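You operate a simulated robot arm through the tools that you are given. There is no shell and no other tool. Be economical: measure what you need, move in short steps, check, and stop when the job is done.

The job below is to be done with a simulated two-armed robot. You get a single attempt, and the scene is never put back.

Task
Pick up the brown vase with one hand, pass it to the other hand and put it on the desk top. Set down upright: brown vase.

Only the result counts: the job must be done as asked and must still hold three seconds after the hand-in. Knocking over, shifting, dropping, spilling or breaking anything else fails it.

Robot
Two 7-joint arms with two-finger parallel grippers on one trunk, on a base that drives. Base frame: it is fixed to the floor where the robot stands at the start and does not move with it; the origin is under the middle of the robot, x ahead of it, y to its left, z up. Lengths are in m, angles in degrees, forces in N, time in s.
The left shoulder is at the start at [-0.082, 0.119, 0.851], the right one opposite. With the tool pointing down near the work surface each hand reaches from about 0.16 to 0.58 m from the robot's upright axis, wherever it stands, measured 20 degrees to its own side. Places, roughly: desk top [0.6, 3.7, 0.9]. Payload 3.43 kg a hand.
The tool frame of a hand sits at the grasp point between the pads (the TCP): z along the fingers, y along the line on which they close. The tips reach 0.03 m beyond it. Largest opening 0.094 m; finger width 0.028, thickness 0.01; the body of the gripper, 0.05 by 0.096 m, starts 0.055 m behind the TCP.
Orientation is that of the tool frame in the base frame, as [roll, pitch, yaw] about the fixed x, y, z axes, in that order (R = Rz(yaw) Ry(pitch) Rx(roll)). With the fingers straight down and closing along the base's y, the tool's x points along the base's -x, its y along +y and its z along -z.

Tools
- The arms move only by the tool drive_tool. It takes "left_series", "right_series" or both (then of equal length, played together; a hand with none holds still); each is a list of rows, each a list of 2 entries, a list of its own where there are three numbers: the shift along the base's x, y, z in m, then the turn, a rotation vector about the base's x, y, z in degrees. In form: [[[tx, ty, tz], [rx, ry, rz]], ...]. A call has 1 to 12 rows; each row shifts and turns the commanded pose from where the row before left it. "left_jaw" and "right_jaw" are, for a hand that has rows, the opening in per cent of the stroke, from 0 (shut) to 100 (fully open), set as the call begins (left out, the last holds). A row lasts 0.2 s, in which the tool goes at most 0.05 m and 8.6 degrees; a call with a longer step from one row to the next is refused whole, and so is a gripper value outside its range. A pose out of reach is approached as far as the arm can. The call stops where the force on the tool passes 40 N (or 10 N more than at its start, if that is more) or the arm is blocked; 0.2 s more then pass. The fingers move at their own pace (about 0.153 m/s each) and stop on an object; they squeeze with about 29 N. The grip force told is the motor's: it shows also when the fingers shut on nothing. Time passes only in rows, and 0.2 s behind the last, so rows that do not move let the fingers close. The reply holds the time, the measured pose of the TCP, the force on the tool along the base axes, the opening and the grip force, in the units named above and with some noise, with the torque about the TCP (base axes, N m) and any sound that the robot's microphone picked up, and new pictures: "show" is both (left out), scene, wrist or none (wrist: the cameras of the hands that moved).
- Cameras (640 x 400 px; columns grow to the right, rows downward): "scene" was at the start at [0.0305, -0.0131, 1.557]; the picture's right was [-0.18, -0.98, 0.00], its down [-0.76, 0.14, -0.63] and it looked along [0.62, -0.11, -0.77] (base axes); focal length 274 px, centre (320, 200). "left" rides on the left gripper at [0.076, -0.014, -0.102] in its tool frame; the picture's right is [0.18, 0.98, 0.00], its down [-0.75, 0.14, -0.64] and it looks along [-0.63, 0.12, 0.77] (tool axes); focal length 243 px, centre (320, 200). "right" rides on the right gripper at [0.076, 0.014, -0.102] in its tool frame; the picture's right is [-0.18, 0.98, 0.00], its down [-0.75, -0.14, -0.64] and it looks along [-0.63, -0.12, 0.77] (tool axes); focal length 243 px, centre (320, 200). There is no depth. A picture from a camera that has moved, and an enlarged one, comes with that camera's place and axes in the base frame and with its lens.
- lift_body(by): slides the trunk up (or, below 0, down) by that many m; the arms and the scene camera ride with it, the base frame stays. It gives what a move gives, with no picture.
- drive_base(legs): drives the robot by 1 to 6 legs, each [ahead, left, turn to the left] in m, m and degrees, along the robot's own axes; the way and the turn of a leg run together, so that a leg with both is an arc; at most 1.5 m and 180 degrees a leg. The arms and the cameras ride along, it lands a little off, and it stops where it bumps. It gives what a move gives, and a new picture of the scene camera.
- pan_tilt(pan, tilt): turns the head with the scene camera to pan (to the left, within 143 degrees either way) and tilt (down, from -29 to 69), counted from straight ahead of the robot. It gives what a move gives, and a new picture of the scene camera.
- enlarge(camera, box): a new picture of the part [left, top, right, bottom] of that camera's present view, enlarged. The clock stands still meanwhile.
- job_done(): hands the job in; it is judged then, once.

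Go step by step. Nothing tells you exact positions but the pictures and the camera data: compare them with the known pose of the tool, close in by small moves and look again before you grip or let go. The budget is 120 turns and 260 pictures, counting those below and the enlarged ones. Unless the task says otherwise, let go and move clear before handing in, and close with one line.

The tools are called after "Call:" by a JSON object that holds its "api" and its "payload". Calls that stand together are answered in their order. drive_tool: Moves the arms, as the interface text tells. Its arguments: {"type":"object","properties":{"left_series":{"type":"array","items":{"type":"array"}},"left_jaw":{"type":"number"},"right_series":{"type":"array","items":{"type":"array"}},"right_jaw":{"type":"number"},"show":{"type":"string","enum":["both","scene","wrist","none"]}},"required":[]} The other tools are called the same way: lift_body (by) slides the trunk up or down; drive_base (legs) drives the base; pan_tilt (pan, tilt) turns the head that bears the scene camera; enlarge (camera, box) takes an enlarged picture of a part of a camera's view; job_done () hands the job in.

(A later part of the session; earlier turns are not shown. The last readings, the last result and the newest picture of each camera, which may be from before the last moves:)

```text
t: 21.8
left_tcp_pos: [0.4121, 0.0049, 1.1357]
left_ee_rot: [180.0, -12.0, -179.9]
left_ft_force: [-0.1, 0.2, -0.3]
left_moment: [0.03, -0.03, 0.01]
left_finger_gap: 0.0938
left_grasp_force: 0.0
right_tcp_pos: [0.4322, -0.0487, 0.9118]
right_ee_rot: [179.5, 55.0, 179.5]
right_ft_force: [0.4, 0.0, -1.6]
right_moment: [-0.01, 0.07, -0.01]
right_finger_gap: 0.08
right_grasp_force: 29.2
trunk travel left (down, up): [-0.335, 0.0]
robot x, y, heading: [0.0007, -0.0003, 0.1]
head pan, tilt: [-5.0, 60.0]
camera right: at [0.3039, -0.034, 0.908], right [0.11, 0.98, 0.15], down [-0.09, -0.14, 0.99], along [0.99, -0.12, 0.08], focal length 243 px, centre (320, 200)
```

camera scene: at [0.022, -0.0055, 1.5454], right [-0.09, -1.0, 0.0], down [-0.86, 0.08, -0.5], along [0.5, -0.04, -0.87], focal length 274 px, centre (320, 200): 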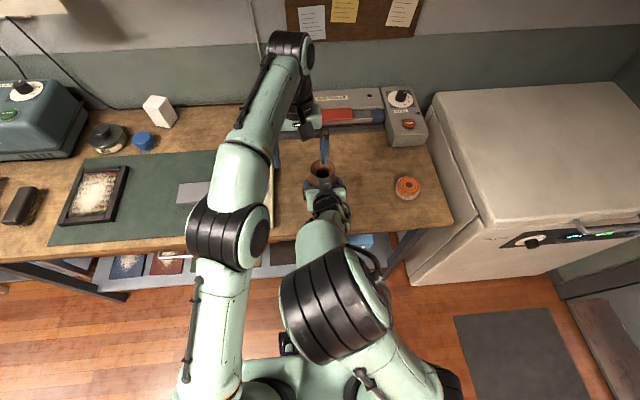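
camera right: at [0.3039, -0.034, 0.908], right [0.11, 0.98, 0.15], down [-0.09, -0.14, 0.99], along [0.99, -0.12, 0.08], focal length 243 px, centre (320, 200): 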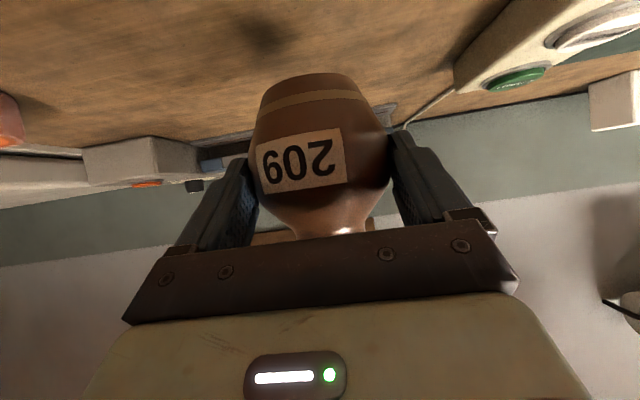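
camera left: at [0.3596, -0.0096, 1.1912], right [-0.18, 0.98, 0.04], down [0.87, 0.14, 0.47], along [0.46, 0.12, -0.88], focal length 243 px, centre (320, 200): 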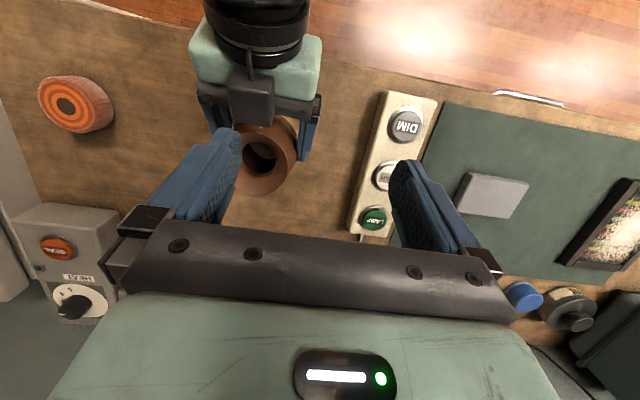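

Call:
{"api": "drive_tool", "payload": {"left_series": [[[0.01, 0, -0.03], [0, 0, 0]], [[0.015, -0.012, -0.025], [0, 0, 0]], [[0.015, -0.014, -0.01], [0, 0, 0]], [[0, -0.014, -0.01], [0, 0, 0]], [[0, -0.014, -0.015], [0, 0, 0]], [[0, 0, 0], [0, 0, 0]]], "left_jaw": 100}}

Call:
{"api": "enlarge", "payload": {"camera": "scene", "box": [240, 80, 400, 180]}}

```text
t: 23.2
left_tcp_pos: [0.4558, -0.0468, 1.0477]
left_ee_rot: [-179.7, -11.6, -179.8]
left_ft_force: [-0.7, -0.4, 0.5]
left_moment: [0.01, -0.03, -0.02]
left_finger_gap: 0.0942
left_grasp_force: 0.0
right_tcp_pos: [0.4312, -0.0512, 0.9102]
right_ee_rot: [-179.9, 54.8, 179.5]
right_ft_force: [-0.2, -0.6, -1.3]
right_moment: [-0.02, 0.03, 0.02]
right_finger_gap: 0.0802
right_grasp_force: 28.7
trunk travel left (down, up): [-0.335, 0.0]
robot x, y, heading: [-0.0025, 0.0029, 0.1]
head pan, tilt: [-5.0, 60.0]
camera scene: at [0.0211, -0.0052, 1.6086], right [-0.09, -1.0, 0.0], down [-0.86, 0.08, -0.5], along [0.5, -0.04, -0.87], focal length 274 px, centre (320, 200)
camera left: at [0.4013, -0.0597, 1.1636], right [-0.19, 0.98, 0.03], down [0.87, 0.15, 0.47], along [0.46, 0.12, -0.88], focal length 243 px, centre (320, 200)
```

scene: 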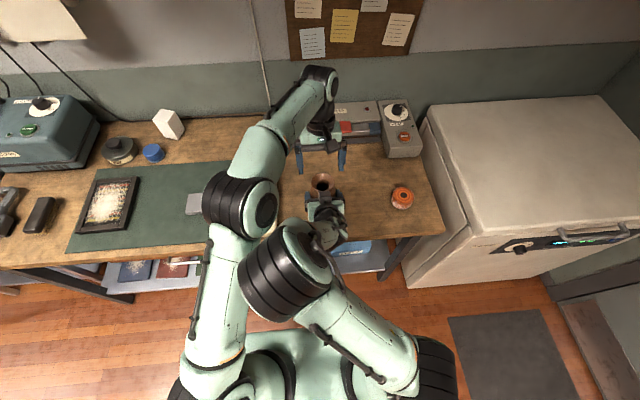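
left: 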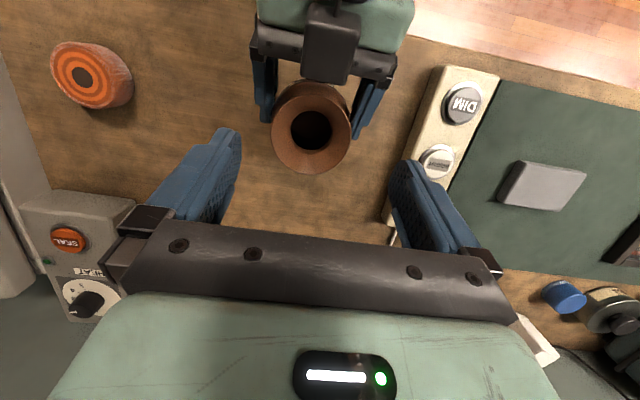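

```text
4.00 times, centred on (320, 130) of scene
camera zoom: at [0.0211, -0.0052, 1.6086], right [-0.09, -1.0, 0.0], down [-0.86, 0.08, -0.5], along [0.5, -0.04, -0.87], focal length 1094 px, centre (320, 480)
```

zoom: 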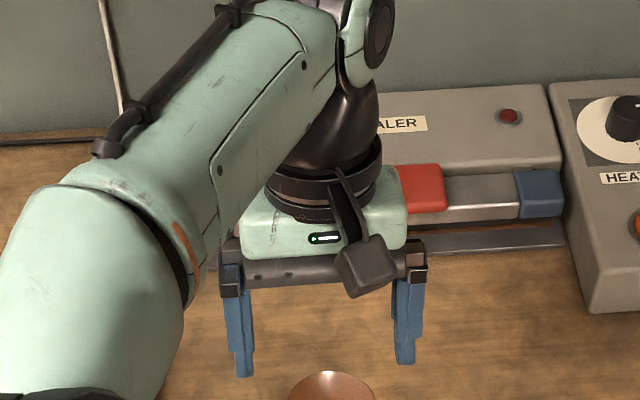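

The left-wrist view puts the rim centre at about (0.443, -0.051), well centred between the left fingers. I descend most of the way.

Call:
{"api": "drive_tool", "payload": {"left_series": [[[-0.001, -0.002, -0.02], [0, 0, 0]], [[-0.001, -0.002, -0.02], [0, 0, 0]], [[-0.001, 0, -0.02], [0, 0, 0]], [[0, 0, 0], [0, 0, 0]]]}}

Call:
{"api": "enlarge", "payload": {"camera": "scene", "box": [260, 120, 380, 195]}}

```text
t: 24.2
left_tcp_pos: [0.4499, -0.0523, 0.9848]
left_ee_rot: [-179.9, -11.8, -180.0]
left_ft_force: [0.1, -0.1, -0.9]
left_moment: [0.02, -0.02, -0.02]
left_finger_gap: 0.0941
left_grasp_force: 0.1
right_tcp_pos: [0.4327, -0.0489, 0.9115]
right_ee_rot: [179.7, 55.0, 179.4]
right_ft_force: [-0.2, 1.0, -2.4]
right_moment: [0.0, 0.03, -0.01]
right_finger_gap: 0.0803
right_grasp_force: 29.0
trunk travel left (down, up): [-0.335, 0.0]
robot x, y, heading: [0.0034, -0.0002, -0.2]
head pan, tilt: [-5.0, 60.0]
camera scene: at [0.021, -0.0053, 1.6086], right [-0.09, -1.0, 0.0], down [-0.86, 0.08, -0.5], along [0.5, -0.04, -0.87], focal length 274 px, centre (320, 200)
camera left: at [0.3954, -0.0666, 1.1009], right [-0.18, 0.98, 0.04], down [0.87, 0.14, 0.47], along [0.46, 0.12, -0.88], focal length 243 px, centre (320, 200)
```

scene: 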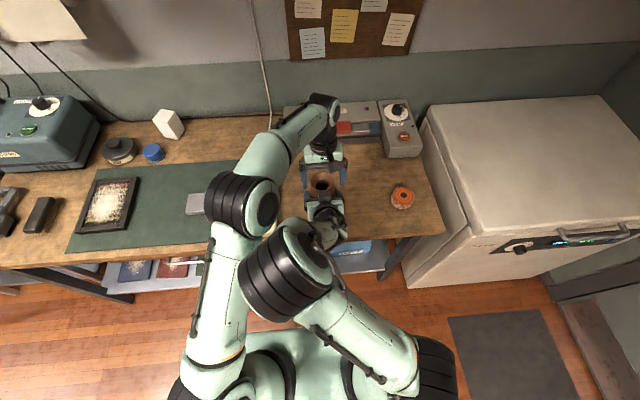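
left: 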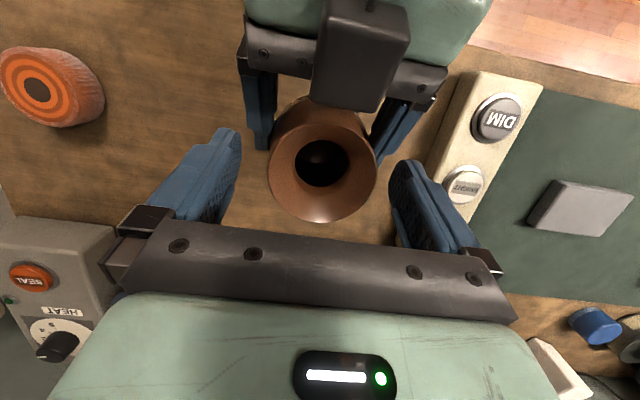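

```text
5.33 times, centred on (320, 158) of scene
camera zoom: at [0.021, -0.0053, 1.6086], right [-0.09, -1.0, 0.0], down [-0.86, 0.08, -0.5], along [0.5, -0.04, -0.87], focal length 1459 px, centre (320, 427)
```

zoom: 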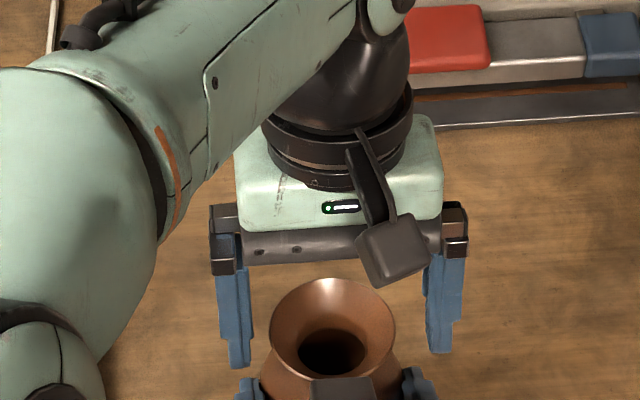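

Still aligned (rim at 0.444, -0.051). I go the last 2.4 cm and look before closing.

Call:
{"api": "drive_tool", "payload": {"left_series": [[[0, 0.001, -0.012], [0, 0, 0]], [[0, 0, -0.012], [0, 0, 0]], [[0, 0, 0], [0, 0, 0]]], "show": "wrist"}}

Call:
{"api": "enlarge", "payload": {"camera": "scene", "box": [270, 140, 370, 203]}}

```text
t: 25.0
left_tcp_pos: [0.4482, -0.0536, 0.9597]
left_ee_rot: [180.0, -11.9, 180.0]
left_ft_force: [0.0, -0.5, 0.0]
left_moment: [-0.05, -0.01, -0.01]
left_finger_gap: 0.0938
left_grasp_force: 0.2
right_tcp_pos: [0.4338, -0.0483, 0.9125]
right_ee_rot: [179.6, 55.0, 179.3]
right_ft_force: [-0.3, -0.2, -3.5]
right_moment: [0.03, 0.02, 0.02]
right_finger_gap: 0.0803
right_grasp_force: 29.1
trunk travel left (down, up): [-0.335, 0.0]
robot x, y, heading: [0.0021, -0.0012, 0.1]
head pan, tilt: [-5.0, 60.0]
camera left: at [0.3948, -0.0668, 1.0767], right [-0.18, 0.98, 0.04], down [0.87, 0.14, 0.47], along [0.46, 0.12, -0.88], focal length 243 px, centre (320, 200)
```

left: 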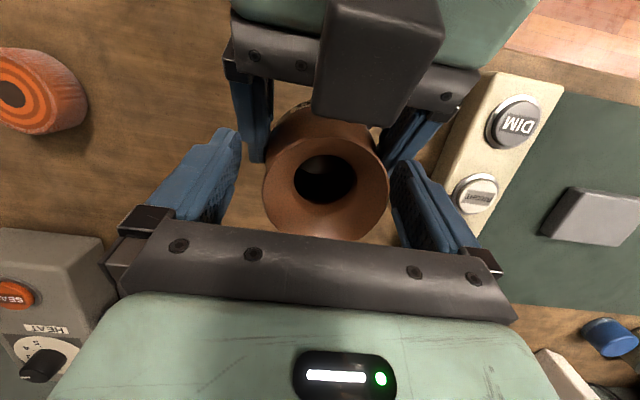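

```text
6.35 times, centred on (320, 172) of scene
camera zoom: at [0.0211, -0.0054, 1.6086], right [-0.09, -1.0, 0.0], down [-0.86, 0.08, -0.5], along [0.5, -0.04, -0.87], focal length 1737 px, centre (320, 381)
```

zoom: 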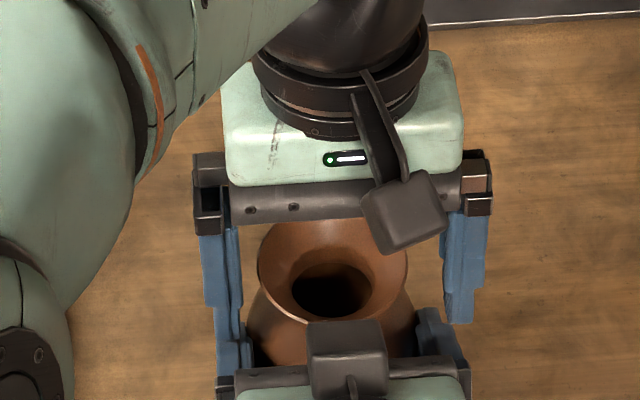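

The rim centre is within 3 mm of the left TCP, so I correct y by that much and close the left hand on the rim.

Call:
{"api": "drive_tool", "payload": {"left_series": [[[0, 0.003, 0], [0, 0, 0]], [[0, 0, 0], [0, 0, 0]]], "show": "none"}}

Call:
{"api": "drive_tool", "payload": {"left_series": [[[0, 0, 0], [0, 0, 0]], [[0, 0, 0], [0, 0, 0]], [[0, 0, 0], [0, 0, 0]], [[0, 0, 0], [0, 0, 0]]], "left_jaw": 0, "show": "wrist"}}

Call:
{"api": "enlarge", "payload": {"camera": "scene", "box": [270, 140, 370, 203]}}

```text
t: 25.6
left_tcp_pos: [0.4475, -0.0515, 0.9601]
left_ee_rot: [179.9, -11.9, 179.7]
left_ft_force: [-0.4, -0.5, 0.1]
left_moment: [0.03, -0.01, -0.04]
left_finger_gap: 0.0936
left_grasp_force: 0.1
right_tcp_pos: [0.4327, -0.0479, 0.9107]
right_ee_rot: [179.6, 55.0, 179.5]
right_ft_force: [0.3, 0.2, -1.7]
right_moment: [0.02, 0.02, -0.01]
right_finger_gap: 0.08
right_grasp_force: 28.7
trunk travel left (down, up): [-0.335, 0.0]
robot x, y, heading: [-0.0036, -0.0027, -0.1]
head pan, tilt: [-5.0, 60.0]
```

```text
t: 26.6
left_tcp_pos: [0.4481, -0.0496, 0.9602]
left_ee_rot: [179.8, -12.2, -180.0]
left_ft_force: [-3.2, 3.3, -1.5]
left_moment: [0.19, 0.16, 0.49]
left_finger_gap: 0.0683
left_grasp_force: 28.8
right_tcp_pos: [0.4321, -0.0489, 0.9115]
right_ee_rot: [179.6, 55.0, 179.5]
right_ft_force: [3.3, -3.7, 1.5]
right_moment: [0.0, 0.03, -0.53]
right_finger_gap: 0.0801
right_grasp_force: 29.0
trunk travel left (down, up): [-0.335, 0.0]
robot x, y, heading: [0.0029, 0.0001, 0.1]
head pan, tilt: [-5.0, 60.0]
camera left: at [0.395, -0.0634, 1.0763], right [-0.18, 0.98, 0.04], down [0.87, 0.14, 0.47], along [0.46, 0.12, -0.88], focal length 243 px, centre (320, 200)
```

left: 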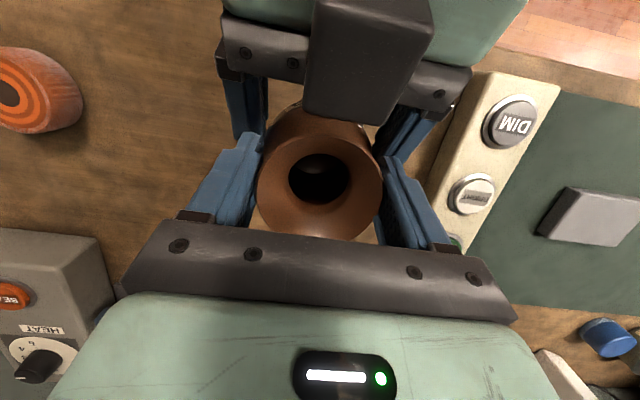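

```text
6.35 times, centred on (320, 172) of scene
camera zoom: at [0.0211, -0.0054, 1.6086], right [-0.09, -1.0, 0.0], down [-0.86, 0.08, -0.5], along [0.5, -0.04, -0.87], focal length 1737 px, centre (320, 381)
```

zoom: 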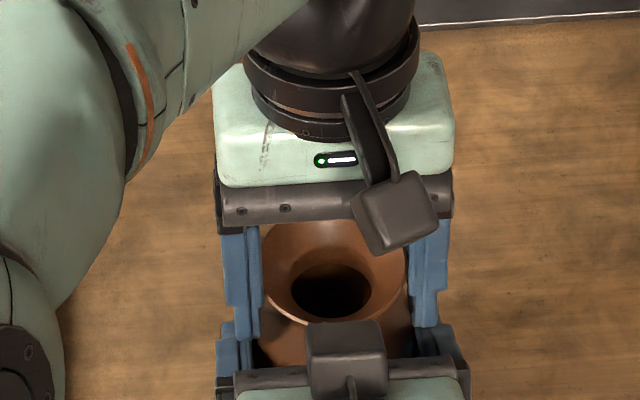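

The left hand holds the rim (68 mm, 29 N). Now I open the right hand and check that the vase stays put.

Call:
{"api": "drive_tool", "payload": {"right_series": [[[0, 0, 0], [0, 0, 0]], [[0, 0, 0], [0, 0, 0]], [[0, 0, 0], [0, 0, 0]]], "right_jaw": 100}}

```text
t: 27.4
left_tcp_pos: [0.4488, -0.0497, 0.9602]
left_ee_rot: [-180.0, -12.0, 179.9]
left_ft_force: [0.2, 0.8, -0.3]
left_moment: [0.03, 0.01, -0.01]
left_finger_gap: 0.0679
left_grasp_force: 29.4
right_tcp_pos: [0.4321, -0.049, 0.9111]
right_ee_rot: [179.7, 55.0, 179.6]
right_ft_force: [-0.3, 0.5, 0.2]
right_moment: [-0.06, 0.01, -0.02]
right_finger_gap: 0.0939
right_grasp_force: 0.0
trunk travel left (down, up): [-0.335, 0.0]
robot x, y, heading: [0.0009, 0.0003, 0.2]
head pan, tilt: [-5.0, 60.0]
camera scene: at [0.0211, -0.0054, 1.6086], right [-0.09, -1.0, 0.0], down [-0.86, 0.08, -0.5], along [0.5, -0.04, -0.87], focal length 274 px, centre (320, 200)
camera right: at [0.304, -0.0339, 0.9082], right [0.11, 0.98, 0.15], down [-0.09, -0.14, 0.99], along [0.99, -0.12, 0.08], focal length 243 px, centre (320, 200)
```

scene: 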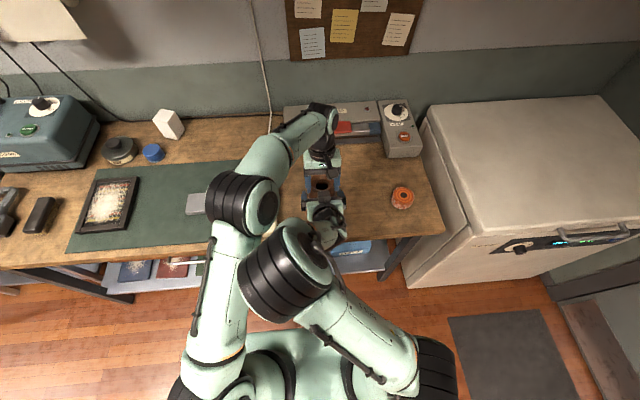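
right: 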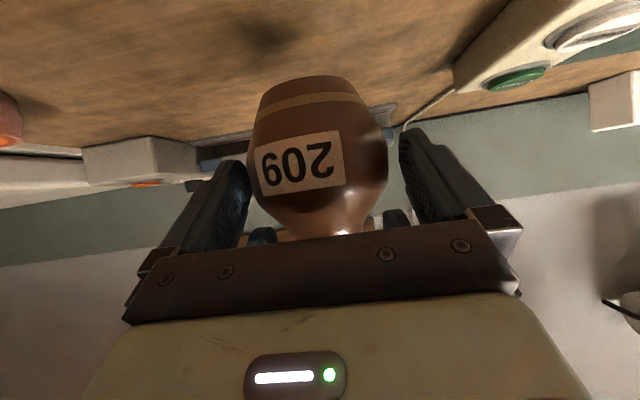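

The vase hasn't moved and the right hand is free. I back the right hand off along its axis.

Call:
{"api": "drive_tool", "payload": {"right_series": [[[-0.012, 0, 0.0085], [0, 0, 0]], [[-0.012, 0, 0.0085], [0, 0, 0]], [[-0.016, 0, 0.011], [0, 0, 0]], [[-0.02, 0, 0.014], [0, 0, 0]], [[-0.02, -0.01, 0.014], [0, 0, 0]], [[0, 0, 0], [0, 0, 0]]]}}

Call:
{"api": "enlarge", "payload": {"camera": "right", "box": [200, 0, 440, 150]}}

```text
t: 28.8
left_tcp_pos: [0.449, -0.0501, 0.9601]
left_ee_rot: [179.9, -12.0, -180.0]
left_ft_force: [0.0, -0.6, -0.1]
left_moment: [0.0, 0.03, -0.04]
left_finger_gap: 0.0676
left_grasp_force: 29.7
right_tcp_pos: [0.3641, -0.0552, 0.9664]
right_ee_rot: [179.8, 54.9, 179.6]
right_ft_force: [-0.4, 0.9, 0.8]
right_moment: [0.0, -0.02, 0.0]
right_finger_gap: 0.0938
right_grasp_force: 0.0
right hand out of reach, approached as far as the arm can: row 5
trunk travel left (down, up): [-0.335, 0.0]
robot x, y, heading: [-0.0026, 0.0004, -0.1]
head pan, tilt: [-5.0, 60.0]
camera scene: at [0.0214, -0.0052, 1.6086], right [-0.09, -1.0, 0.0], down [-0.86, 0.08, -0.5], along [0.5, -0.04, -0.87], focal length 274 px, centre (320, 200)
camera right: at [0.2349, -0.0403, 0.9637], right [0.11, 0.98, 0.15], down [-0.09, -0.14, 0.99], along [0.99, -0.12, 0.07], focal length 243 px, centre (320, 200)
```

scene: 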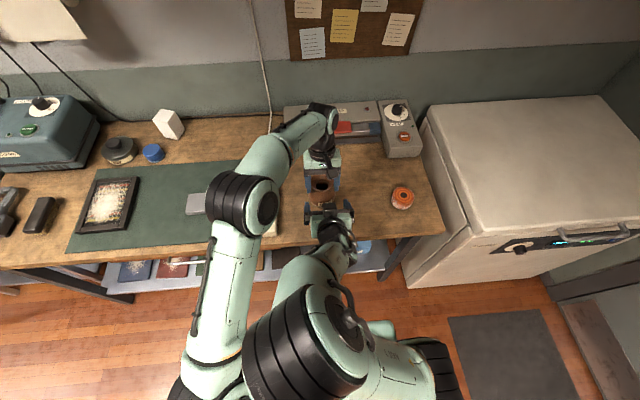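
right: 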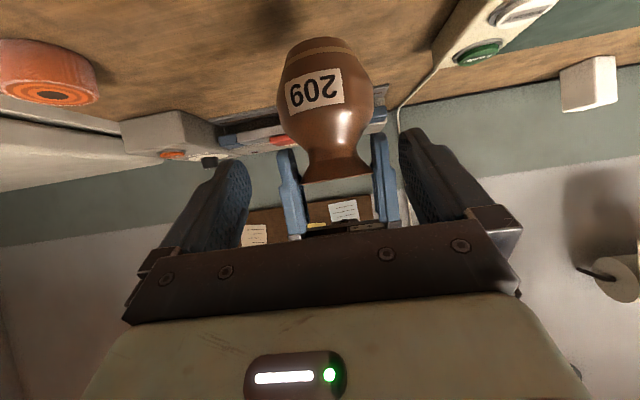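

```text
2.67 times, centred on (320, 75) of right
camera zoom: at [0.2349, -0.0403, 0.9637], right [0.11, 0.98, 0.15], down [-0.09, -0.14, 0.99], along [0.99, -0.12, 0.07], focal length 647 px, centre (320, 533)
```

zoom: 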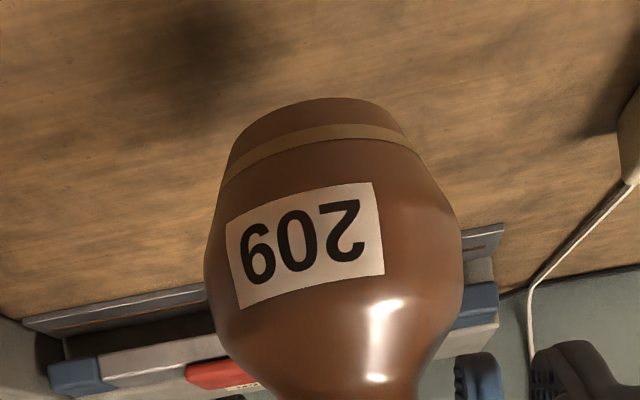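

The vase hangs upright from the left hand and the right hand is clear. I move the right hand back to its side and lift the vase.

Call:
{"api": "drive_tool", "payload": {"right_series": [[[0, -0.025, 0.01], [0, 0, 0]], [[0, -0.03, 0.015], [0, 0, 0]], [[0, -0.03, 0.015], [0, 0, 0]], [[0, -0.03, 0.015], [0, 0, 0]], [[-0.01, -0.03, 0.015], [0, 8, 0]], [[-0.02, 0, 0.015], [0, 8, 0]], [[-0.02, 0, 0.015], [0, 8, 0]], [[-0.01, 0, 0], [0, 8, 0]], [[0, 0, 0], [0, 8, 0]], [[0, 0, 0], [0, 8, 0]]], "left_series": [[[0, 0, 0], [0, 0, 0]], [[0, 0, 0], [0, 0, 0]], [[0, 0, 0], [0, 0, 0]], [[0, 0, 0.01], [0, 0, 0]], [[0, 0, 0.015], [0, 0, 0]], [[-0.01, 0.01, 0.015], [0, 0, 0]], [[-0.015, 0.015, 0.015], [0, 0, 0]], [[-0.015, 0.015, 0.015], [0, 0, 0]], [[-0.015, 0.015, 0.01], [0, 0, 0]], [[0, 0, 0], [0, 0, 0]]]}}

```text
t: 31.0
left_tcp_pos: [0.3941, 0.005, 1.0419]
left_ee_rot: [-179.9, -12.0, -180.0]
left_ft_force: [-0.9, 0.1, -2.8]
left_moment: [0.0, 0.03, 0.01]
left_finger_gap: 0.0677
left_grasp_force: 28.6
right_tcp_pos: [0.3234, -0.1917, 1.0712]
right_ee_rot: [179.9, 6.7, 179.7]
right_ft_force: [0.4, 0.0, -0.7]
right_moment: [0.01, -0.01, 0.02]
right_finger_gap: 0.0937
right_grasp_force: 0.1
right hand out of reach, approached as far as the arm can: row 1, 2, 3
trunk travel left (down, up): [-0.335, 0.0]
robot x, y, heading: [-0.0009, -0.003, 0.1]
head pan, tilt: [-5.0, 60.0]
camera scene: at [0.0224, -0.0065, 1.6087], right [-0.09, -1.0, 0.0], down [-0.86, 0.08, -0.5], along [0.5, -0.04, -0.87], focal length 274 px, centre (320, 200)
camera right: at [0.235, -0.1784, 1.1642], right [0.19, 0.98, 0.02], down [0.67, -0.14, 0.73], along [0.72, -0.12, -0.69], focal length 243 px, centre (320, 200)
camera left: at [0.3407, -0.0084, 1.1573], right [-0.18, 0.98, 0.04], down [0.87, 0.14, 0.47], along [0.46, 0.12, -0.88], focal length 243 px, centre (320, 200)
```

scene: 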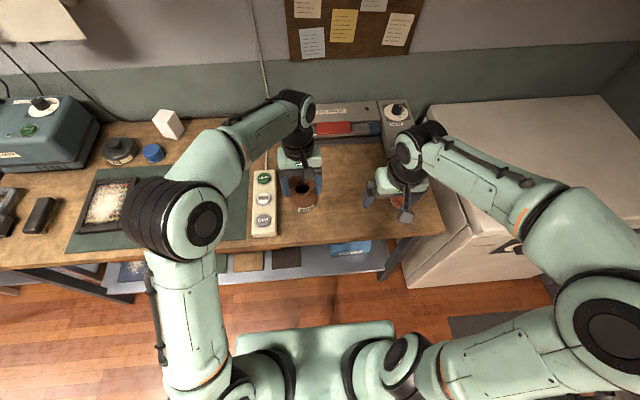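
right: 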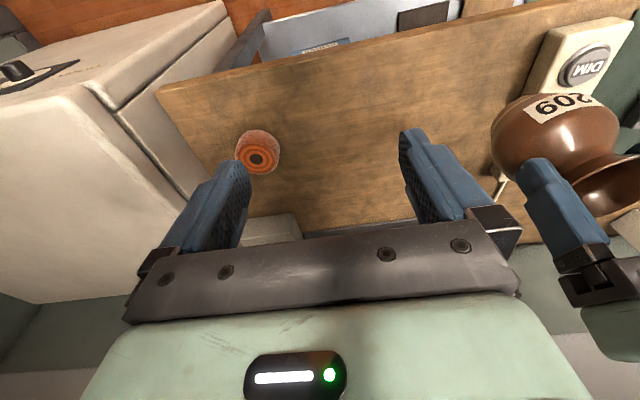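
left: 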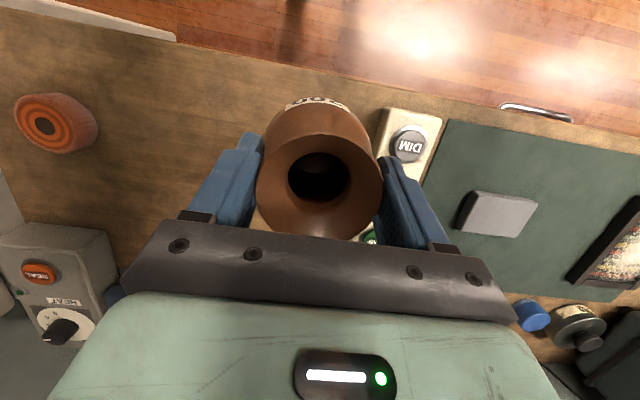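

The left hand carries the load (-2.8 N). Before driving I check behind and to the left.

Call:
{"api": "pan_tilt", "payload": {"pan": 140, "tilt": 40}}

Call:
{"api": "pan_tilt", "payload": {"pan": 90, "tilt": 35}}

```text
t: 33.3
left_tcp_pos: [0.393, 0.006, 1.041]
left_ee_rot: [180.0, -12.1, -180.0]
left_ft_force: [0.4, -0.1, -1.9]
left_moment: [0.0, 0.01, 0.02]
left_finger_gap: 0.0677
left_grasp_force: 29.1
right_tcp_pos: [0.3237, -0.1911, 1.0721]
right_ee_rot: [179.9, 7.0, 179.9]
right_ft_force: [0.0, -0.2, -0.1]
right_moment: [0.0, 0.01, 0.04]
right_finger_gap: 0.0942
right_grasp_force: 0.1
trunk travel left (down, up): [-0.335, 0.0]
robot x, y, heading: [-0.0008, -0.0011, 0.3]
head pan, tilt: [140.0, 40.0]
camera scene: at [-0.1103, 0.0551, 1.6354], right [0.64, 0.77, 0.0], down [0.49, -0.41, -0.77], along [-0.59, 0.49, -0.64], focal length 274 px, centre (320, 200)
```

scene: 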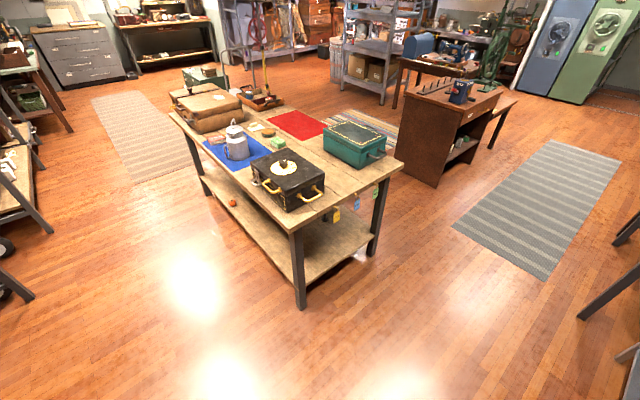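

```text
t: 34.5
left_tcp_pos: [0.393, 0.0056, 1.0409]
left_ee_rot: [-179.9, -11.9, 180.0]
left_ft_force: [0.0, 0.2, -2.5]
left_moment: [-0.02, -0.01, -0.02]
left_finger_gap: 0.0675
left_grasp_force: 29.0
right_tcp_pos: [0.3228, -0.1916, 1.07]
right_ee_rot: [180.0, 7.1, 179.9]
right_ft_force: [-0.1, 0.0, -0.6]
right_moment: [0.03, -0.01, 0.01]
right_finger_gap: 0.0942
right_grasp_force: 0.1
trunk travel left (down, up): [-0.335, 0.0]
robot x, y, heading: [-0.0012, 0.0037, -0.1]
head pan, tilt: [90.0, 35.0]
camera scene: at [-0.0454, 0.0885, 1.6429], right [1.0, 0.0, 0.0], down [0.0, -0.57, -0.82], along [0.0, 0.82, -0.57], focal length 274 px, centre (320, 200)
```

scene: 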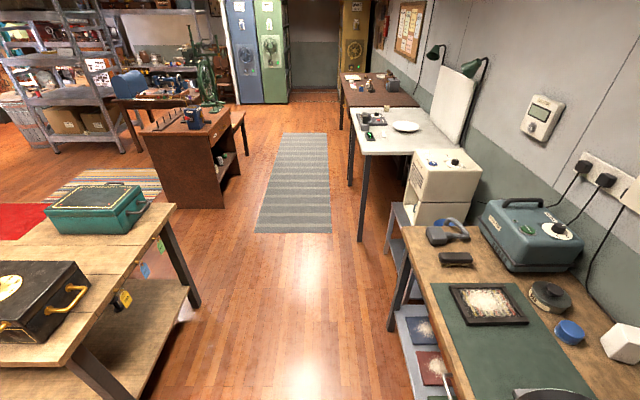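

The aisle runs from about x=-0.9 to the table fronts at x≈0.25–0.3, and it is clear. I back off 0.3 m and strafe left 1.5 m.

Call:
{"api": "drive_base", "payload": {"legs": [[-0.3, 0, 0], [0, 1.5, 0]]}}

```text
t: 49.6
left_tcp_pos: [0.0777, 1.5336, 1.0415]
left_ee_rot: [180.0, -11.9, -178.7]
left_ft_force: [-0.4, -0.5, -2.4]
left_moment: [0.03, -0.01, 0.04]
left_finger_gap: 0.0668
left_grasp_force: 29.4
right_tcp_pos: [0.0108, 1.3338, 1.0709]
right_ee_rot: [180.0, 6.9, -178.9]
right_ft_force: [-0.6, 0.7, 0.9]
right_moment: [0.0, 0.02, 0.0]
right_finger_gap: 0.0941
right_grasp_force: 0.1
trunk travel left (down, up): [-0.335, 0.0]
robot x, y, heading: [-0.3175, 1.5181, 1.2]
head pan, tilt: [90.0, 35.0]
camera scene: at [-0.3634, 1.6052, 1.6429], right [1.0, 0.02, 0.0], down [0.01, -0.57, -0.82], along [-0.02, 0.82, -0.57], focal length 274 px, centre (320, 200)
```

scene: 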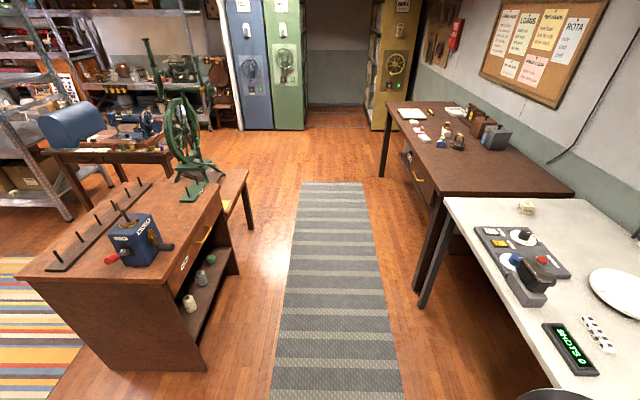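

The desk ahead on the right has a free near half, with its front edge near x≈0.25. I strafe on to about y=3.2, correcting the heading.

Call:
{"api": "drive_base", "payload": {"legs": [[0, 1.4, -1.2], [0, 0.25, 0]]}}

Call:
{"api": "pan_tilt", "payload": {"pan": 10, "tilt": 45}}

```text
t: 64.7
left_tcp_pos: [0.0563, 3.2023, 1.0419]
left_ee_rot: [-180.0, -11.9, -179.9]
left_ft_force: [0.6, 0.1, -1.5]
left_moment: [-0.01, 0.01, 0.02]
left_finger_gap: 0.0668
left_grasp_force: 29.0
right_tcp_pos: [-0.0142, 3.0045, 1.0715]
right_ee_rot: [180.0, 7.0, 179.8]
right_ft_force: [0.7, -0.5, -0.1]
right_moment: [0.02, 0.03, 0.03]
right_finger_gap: 0.0939
right_grasp_force: 0.1
trunk travel left (down, up): [-0.335, 0.0]
robot x, y, heading: [-0.3385, 3.1963, 0.2]
head pan, tilt: [90.0, 35.0]
camera scene: at [-0.3835, 3.284, 1.6429], right [1.0, 0.0, 0.0], down [0.0, -0.57, -0.82], along [0.0, 0.82, -0.57], focal length 274 px, centre (320, 200)
```

scene: 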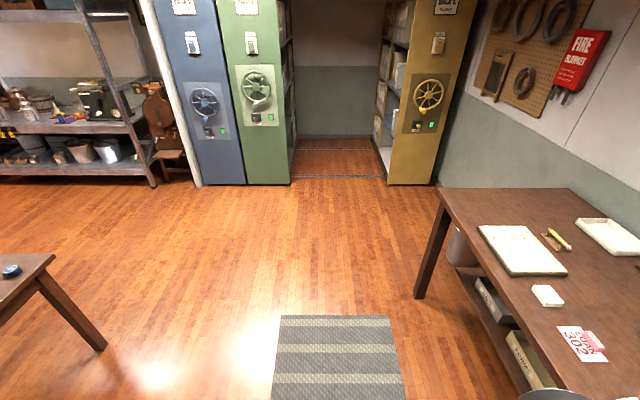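

```text
t: 66.2
left_tcp_pos: [0.0554, 3.2026, 1.0412]
left_ee_rot: [180.0, -12.0, -179.8]
left_ft_force: [-0.8, 0.0, -2.8]
left_moment: [0.0, -0.01, 0.0]
left_finger_gap: 0.067
left_grasp_force: 29.1
right_tcp_pos: [-0.0154, 3.005, 1.0716]
right_ee_rot: [-180.0, 6.9, 179.9]
right_ft_force: [0.4, -0.3, 0.1]
right_moment: [0.01, 0.0, 0.01]
right_finger_gap: 0.0939
right_grasp_force: 0.0
trunk travel left (down, up): [-0.335, 0.0]
robot x, y, heading: [-0.3387, 3.1982, 0.2]
head pan, tilt: [10.0, 45.0]
camera scene: at [-0.3033, 3.2102, 1.6281], right [0.18, -0.98, 0.0], down [-0.7, -0.12, -0.71], along [0.7, 0.12, -0.71], focal length 274 px, centre (320, 200)
```

scene: 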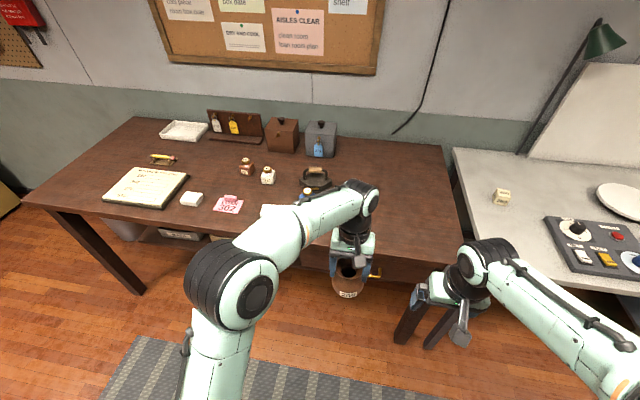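

The right half of the desk top is free: near corner about (0.245, 2.85), height about 0.84. I target (0.39, 3.10), strafe slightly right and drive in.

Call:
{"api": "drive_base", "payload": {"legs": [[0, -0.13, 0], [0.2, 0, 0]]}}

```text
t: 69.2
left_tcp_pos: [0.2576, 3.0768, 1.0411]
left_ee_rot: [179.9, -11.9, -179.6]
left_ft_force: [-0.3, -0.2, -2.6]
left_moment: [0.02, -0.04, -0.01]
left_finger_gap: 0.0666
left_grasp_force: 29.2
right_tcp_pos: [0.1879, 2.8775, 1.0714]
right_ee_rot: [-179.9, 6.8, -179.6]
right_ft_force: [0.2, -0.4, 0.2]
right_moment: [-0.03, -0.02, -0.04]
right_finger_gap: 0.0942
right_grasp_force: 0.1
trunk travel left (down, up): [-0.335, 0.0]
robot x, y, heading: [-0.1357, 3.0679, 0.3]
head pan, tilt: [10.0, 45.0]
camera scene: at [-0.1018, 3.0817, 1.6279], right [0.18, -0.98, 0.0], down [-0.69, -0.13, -0.71], along [0.7, 0.13, -0.71], focal length 274 px, centre (320, 200)
```

scene: 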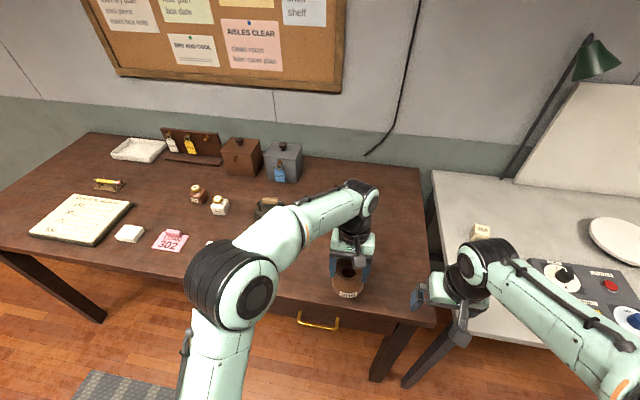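

I drive 3.5 cm closer and then extend the left hand forward over the desk.

Call:
{"api": "drive_base", "payload": {"legs": [[0.035, 0, 0]]}}

Call:
{"api": "drive_tool", "payload": {"left_series": [[[0.01, 0.005, 0], [0, 0, 0]], [[0.02, 0.005, -0.002], [0, 0, 0]], [[0.02, 0.005, -0.002], [0, 0, 0]], [[0.02, 0.005, -0.002], [0, 0, 0]], [[0.01, 0, -0.002], [0, 0, 0]], [[0, 0, 0], [0, 0, 0]]]}}

```text
t: 70.0
left_tcp_pos: [0.2877, 3.0761, 1.0409]
left_ee_rot: [179.9, -12.0, -179.6]
left_ft_force: [-0.4, 0.1, -1.9]
left_moment: [-0.04, -0.03, -0.04]
left_finger_gap: 0.0667
left_grasp_force: 28.7
right_tcp_pos: [0.2186, 2.8782, 1.0719]
right_ee_rot: [179.9, 7.0, -179.7]
right_ft_force: [0.4, 0.1, 0.2]
right_moment: [0.02, -0.03, -0.03]
right_finger_gap: 0.0942
right_grasp_force: 0.1
trunk travel left (down, up): [-0.335, 0.0]
robot x, y, heading: [-0.1036, 3.0686, 0.8]
head pan, tilt: [10.0, 45.0]
camera scene: at [-0.0709, 3.082, 1.6277], right [0.18, -0.98, 0.0], down [-0.69, -0.13, -0.71], along [0.7, 0.13, -0.71], focal length 274 px, centre (320, 200)
```

scene: 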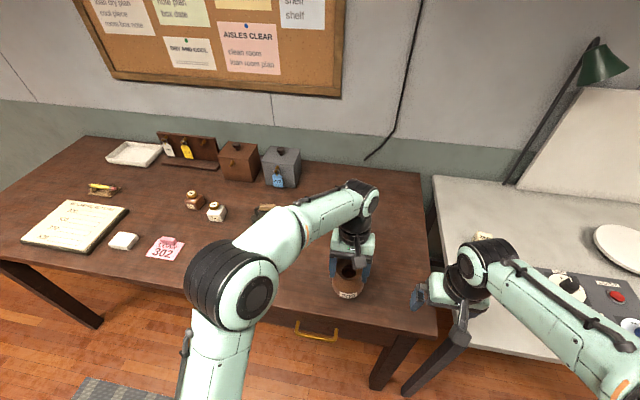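

```text
t: 71.4
left_tcp_pos: [0.3714, 3.0958, 1.0331]
left_ee_rot: [179.9, -12.0, -179.5]
left_ft_force: [0.2, 0.4, -3.1]
left_moment: [0.0, 0.0, 0.03]
left_finger_gap: 0.0668
left_grasp_force: 28.8
right_tcp_pos: [0.2217, 2.8769, 1.0718]
right_ee_rot: [179.9, 7.0, -179.7]
right_ft_force: [0.4, 0.2, 0.1]
right_moment: [0.0, -0.01, -0.03]
right_finger_gap: 0.0941
right_grasp_force: 0.1
trunk travel left (down, up): [-0.335, 0.0]
robot x, y, heading: [-0.1033, 3.067, 0.5]
head pan, tilt: [10.0, 45.0]
camera scene: at [-0.0678, 3.0821, 1.6281], right [0.18, -0.98, 0.0], down [-0.7, -0.13, -0.71], along [0.7, 0.13, -0.71], focal length 274 px, centre (320, 200)
camera left: at [0.3169, 3.0818, 1.1492], right [-0.19, 0.98, 0.04], down [0.87, 0.15, 0.47], along [0.46, 0.12, -0.88], focal length 243 px, centre (320, 200)
```

scene: 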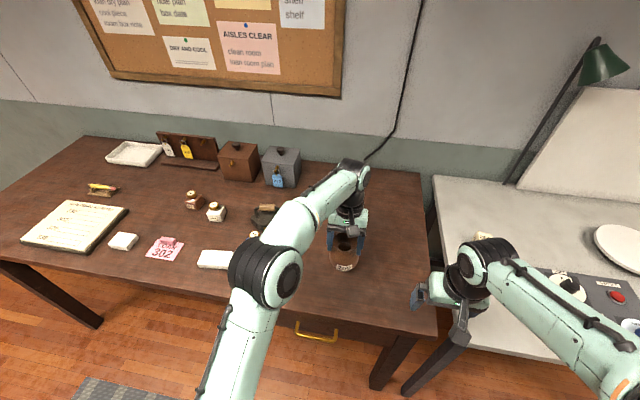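
left: 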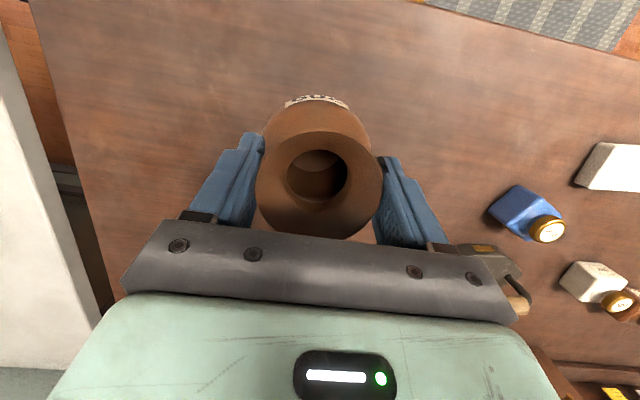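

Position is good: (0.37, 3.10), with 30 cm to the nearest bottle. I descend 5 cm and look at the gap.

Call:
{"api": "drive_tool", "payload": {"left_series": [[[0, 0, -0.01], [0, 0, 0]], [[0, 0, -0.015], [0, 0, 0]], [[0, 0, -0.015], [0, 0, 0]], [[0, 0, -0.01], [0, 0, 0]], [[0, 0, 0], [0, 0, 0]]], "show": "none"}}

Call:
{"api": "enlarge", "payload": {"camera": "scene", "box": [280, 200, 400, 300]}}

Call:
{"api": "enlarge", "payload": {"camera": "right", "box": [320, 0, 640, 200]}}

```text
t: 72.6
left_tcp_pos: [0.3703, 3.0958, 0.9834]
left_ee_rot: [-180.0, -12.0, -179.5]
left_ft_force: [-0.2, 0.3, -3.1]
left_moment: [0.04, 0.02, 0.04]
left_finger_gap: 0.0669
left_grasp_force: 29.4
right_tcp_pos: [0.2239, 2.8779, 1.0714]
right_ee_rot: [180.0, 7.0, -179.8]
right_ft_force: [0.1, 0.8, 0.5]
right_moment: [-0.01, -0.01, -0.01]
right_finger_gap: 0.0939
right_grasp_force: 0.1
trunk travel left (down, up): [-0.335, 0.0]
robot x, y, heading: [-0.1017, 3.0696, 0.5]
head pan, tilt: [10.0, 45.0]
```

```text
4.00 times, centred on (340, 250) of scene
camera zoom: at [-0.0677, 3.082, 1.6281], right [0.18, -0.98, 0.0], down [-0.7, -0.13, -0.71], along [0.7, 0.13, -0.71], focal length 1094 px, centre (240, 0)
```

zoom: 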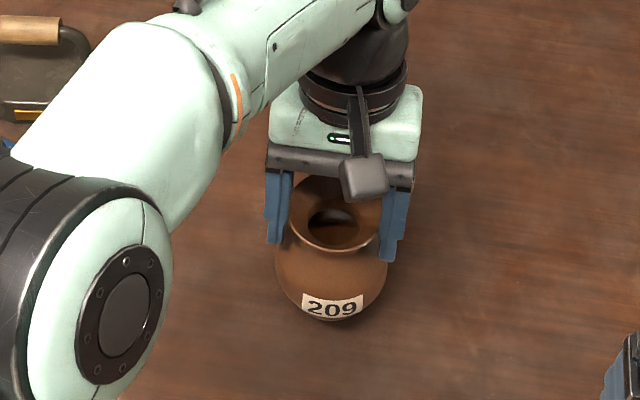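

```text
2.00 times, centred on (480, 100) of right
camera zoom: at [0.1331, 2.8919, 1.1642], right [0.18, 0.98, 0.02], down [0.67, -0.14, 0.73], along [0.72, -0.11, -0.68], focal length 485 px, centre (0, 400)
```

zoom: 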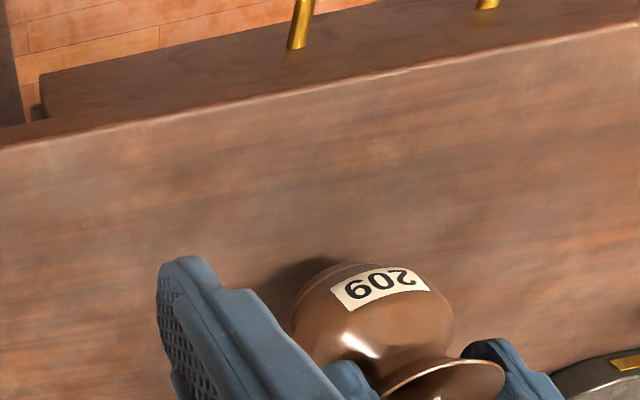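

Call:
{"api": "drive_tool", "payload": {"left_series": [[[0, 0, -0.005], [0, 0, 0]], [[0, 0, -0.005], [0, 0, 0]], [[0, 0, -0.005], [0, 0, 0]], [[0, 0, 0], [0, 0, 0]]], "show": "none"}}

Call:
{"api": "enlarge", "payload": {"camera": "right", "box": [400, 80, 640, 230]}}

```text
t: 73.6
left_tcp_pos: [0.3711, 3.0966, 0.9681]
left_ee_rot: [-179.9, -12.0, -179.5]
left_ft_force: [-0.6, -0.6, -2.6]
left_moment: [0.02, 0.01, -0.03]
left_finger_gap: 0.0666
left_grasp_force: 28.6
right_tcp_pos: [0.2231, 2.8781, 1.071]
right_ee_rot: [180.0, 6.9, -179.7]
right_ft_force: [-0.7, 0.2, 0.4]
right_moment: [-0.04, -0.02, -0.02]
right_finger_gap: 0.0939
right_grasp_force: 0.1
trunk travel left (down, up): [-0.335, 0.0]
robot x, y, heading: [-0.1023, 3.0686, 0.5]
head pan, tilt: [10.0, 45.0]
```

```text
2.67 times, centred on (520, 155) of right
camera zoom: at [0.1331, 2.8919, 1.1642], right [0.18, 0.98, 0.02], down [0.67, -0.14, 0.73], along [0.72, -0.11, -0.68], focal length 647 px, centre (-213, 320)
```

zoom: 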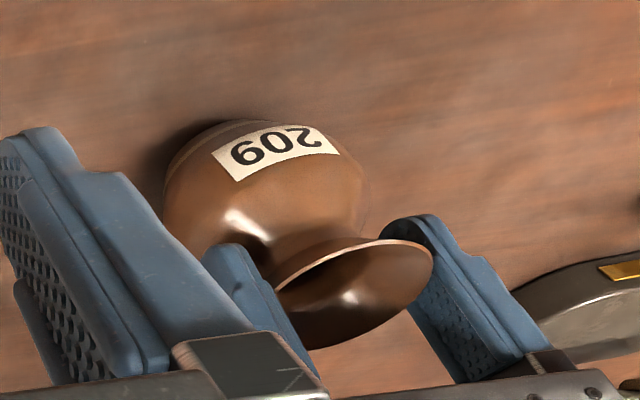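

Call:
{"api": "drive_tool", "payload": {"left_series": [[[0, 0, -0.003], [0, 0, 0]], [[0, 0, -0.003], [0, 0, 0]], [[0, 0, -0.003], [0, 0, 0]]], "show": "none"}}

Call:
{"api": "drive_tool", "payload": {"left_series": [[[0, 0, -0.003], [0, 0, 0]], [[0, 0, -0.002], [0, 0, 0]]], "show": "none"}}

Call:
{"api": "enlarge", "payload": {"camera": "right", "box": [400, 80, 640, 230]}}

```text
t: 74.4
left_tcp_pos: [0.3707, 3.0957, 0.9634]
left_ee_rot: [-179.8, -11.6, -179.6]
left_ft_force: [1.1, -0.7, 17.9]
left_moment: [0.26, 0.19, -0.1]
left_finger_gap: 0.067
left_grasp_force: 28.8
right_tcp_pos: [0.221, 2.8787, 1.0715]
right_ee_rot: [-180.0, 7.1, -179.7]
right_ft_force: [-0.5, 0.5, -0.2]
right_moment: [0.01, 0.01, 0.03]
right_finger_gap: 0.094
right_grasp_force: 0.1
trunk travel left (down, up): [-0.335, 0.0]
robot x, y, heading: [-0.1027, 3.0702, 0.3]
head pan, tilt: [10.0, 45.0]
```

```text
t: 75.0
left_tcp_pos: [0.3699, 3.0959, 0.9554]
left_ee_rot: [-180.0, -11.8, -179.6]
left_ft_force: [6.6, -4.7, 26.2]
left_moment: [0.03, -0.1, -0.16]
left_finger_gap: 0.0666
left_grasp_force: 29.0
right_tcp_pos: [0.2221, 2.8783, 1.0711]
right_ee_rot: [180.0, 7.0, -179.8]
right_ft_force: [-0.3, -0.2, -0.1]
right_moment: [0.0, -0.01, 0.01]
right_finger_gap: 0.0938
right_grasp_force: 0.1
trunk travel left (down, up): [-0.335, 0.0]
robot x, y, heading: [-0.1052, 3.0646, 0.4]
head pan, tilt: [10.0, 45.0]
```

```text
2.67 times, centred on (520, 155) of right
camera zoom: at [0.1322, 2.8913, 1.1645], right [0.18, 0.98, 0.02], down [0.67, -0.14, 0.73], along [0.72, -0.11, -0.68], focal length 647 px, centre (-213, 320)
```

zoom: 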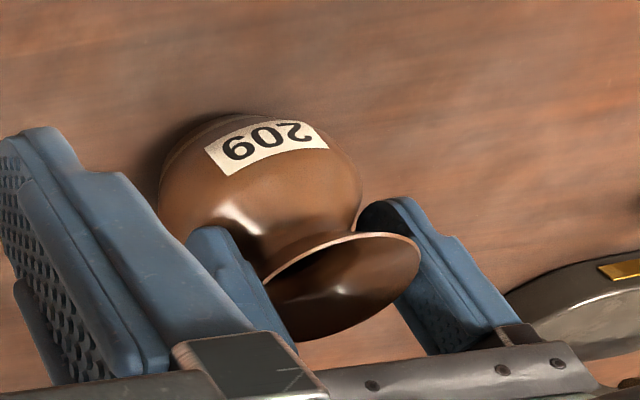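

The vase is on the desk: contact came at TCP z≈0.963 and I pressed slightly too far (26 N). I relieve the pressure by raising a little and check the posture before letting go.

Call:
{"api": "drive_tool", "payload": {"left_series": [[[0, 0, 0.002], [0, 0, 0]], [[0, 0, 0.002], [0, 0, 0]]]}}

Call:
{"api": "enlarge", "payload": {"camera": "scene", "box": [290, 210, 390, 290]}}

```text
t: 75.6
left_tcp_pos: [0.3683, 3.0974, 0.9555]
left_ee_rot: [179.7, -12.4, -179.4]
left_ft_force: [0.3, -1.0, 1.3]
left_moment: [-0.18, -0.19, -0.05]
left_finger_gap: 0.0664
left_grasp_force: 29.3
right_tcp_pos: [0.222, 2.8781, 1.0706]
right_ee_rot: [180.0, 6.8, -179.7]
right_ft_force: [-0.1, 0.3, 0.3]
right_moment: [-0.01, 0.03, 0.01]
right_finger_gap: 0.0938
right_grasp_force: 0.1
trunk travel left (down, up): [-0.335, 0.0]
robot x, y, heading: [-0.1059, 3.0614, 0.5]
head pan, tilt: [10.0, 45.0]
camera scene: at [-0.0682, 3.0821, 1.6278], right [0.18, -0.98, 0.0], down [-0.69, -0.13, -0.71], along [0.7, 0.13, -0.71], focal length 274 px, centre (320, 200)
camera left: at [0.3163, 3.0827, 1.0722], right [-0.19, 0.98, 0.04], down [0.87, 0.15, 0.47], along [0.45, 0.12, -0.88], focal length 243 px, centre (320, 200)
```

scene: 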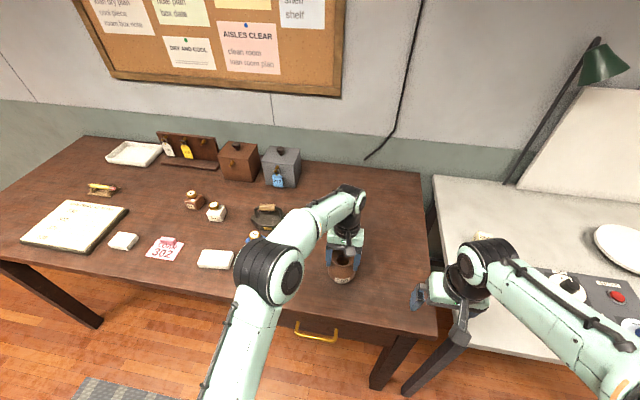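
left: 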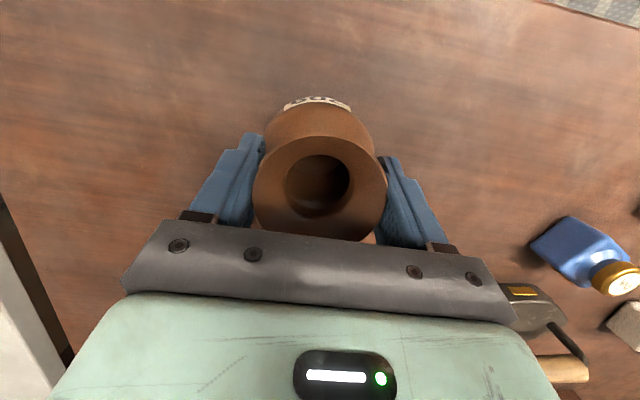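

```text
5.00 times, centred on (340, 250) of scene
camera zoom: at [-0.0682, 3.0821, 1.6278], right [0.18, -0.98, 0.0], down [-0.69, -0.13, -0.71], along [0.7, 0.13, -0.71], focal length 1368 px, centre (220, -50)
```

zoom: 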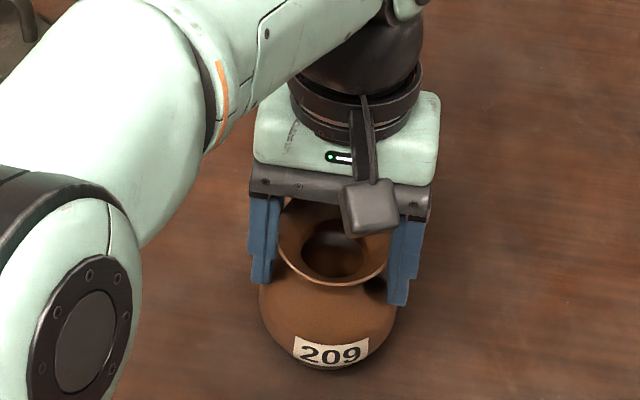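

Load is nearly nil and the vase looks upright. I open the left hand without moving.

Call:
{"api": "drive_tool", "payload": {"left_series": [[[0, 0, 0], [0, 0, 0]], [[0, 0, 0], [0, 0, 0]], [[0, 0, 0], [0, 0, 0]]], "left_jaw": 100, "show": "wrist"}}

Call:
{"api": "enlarge", "payload": {"camera": "right", "box": [400, 80, 640, 230]}}

```text
t: 76.4
left_tcp_pos: [0.3702, 3.0956, 0.9594]
left_ee_rot: [179.9, -12.0, -179.5]
left_ft_force: [-0.1, 0.3, 0.6]
left_moment: [0.0, 0.02, 0.02]
left_finger_gap: 0.0937
left_grasp_force: 0.1
right_tcp_pos: [0.2218, 2.8798, 1.0719]
right_ee_rot: [180.0, 6.9, -179.8]
right_ft_force: [0.2, 0.0, -0.1]
right_moment: [0.02, 0.0, 0.01]
right_finger_gap: 0.094
right_grasp_force: 0.0
trunk travel left (down, up): [-0.335, 0.0]
robot x, y, heading: [-0.1013, 3.0725, 0.4]
head pan, tilt: [10.0, 45.0]
camera left: at [0.3172, 3.0822, 1.0747], right [-0.19, 0.98, 0.04], down [0.87, 0.15, 0.47], along [0.46, 0.12, -0.88], focal length 243 px, centre (320, 200)
```

left: 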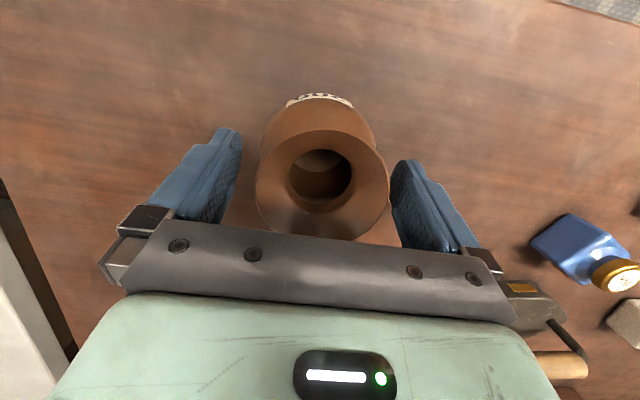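

```text
2.67 times, centred on (520, 155) of right
camera zoom: at [0.1329, 2.8919, 1.1642], right [0.18, 0.98, 0.02], down [0.67, -0.14, 0.73], along [0.72, -0.11, -0.68], focal length 647 px, centre (-213, 320)
```

zoom: 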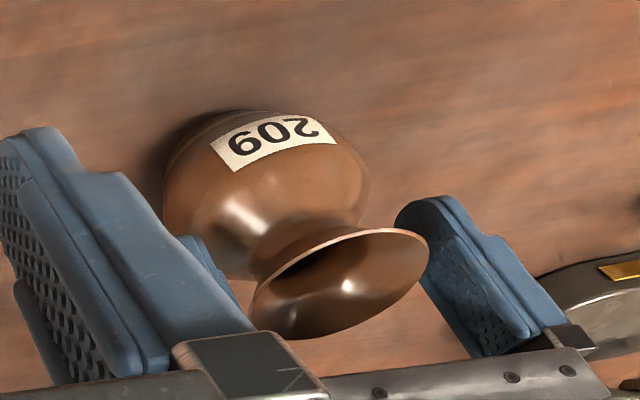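

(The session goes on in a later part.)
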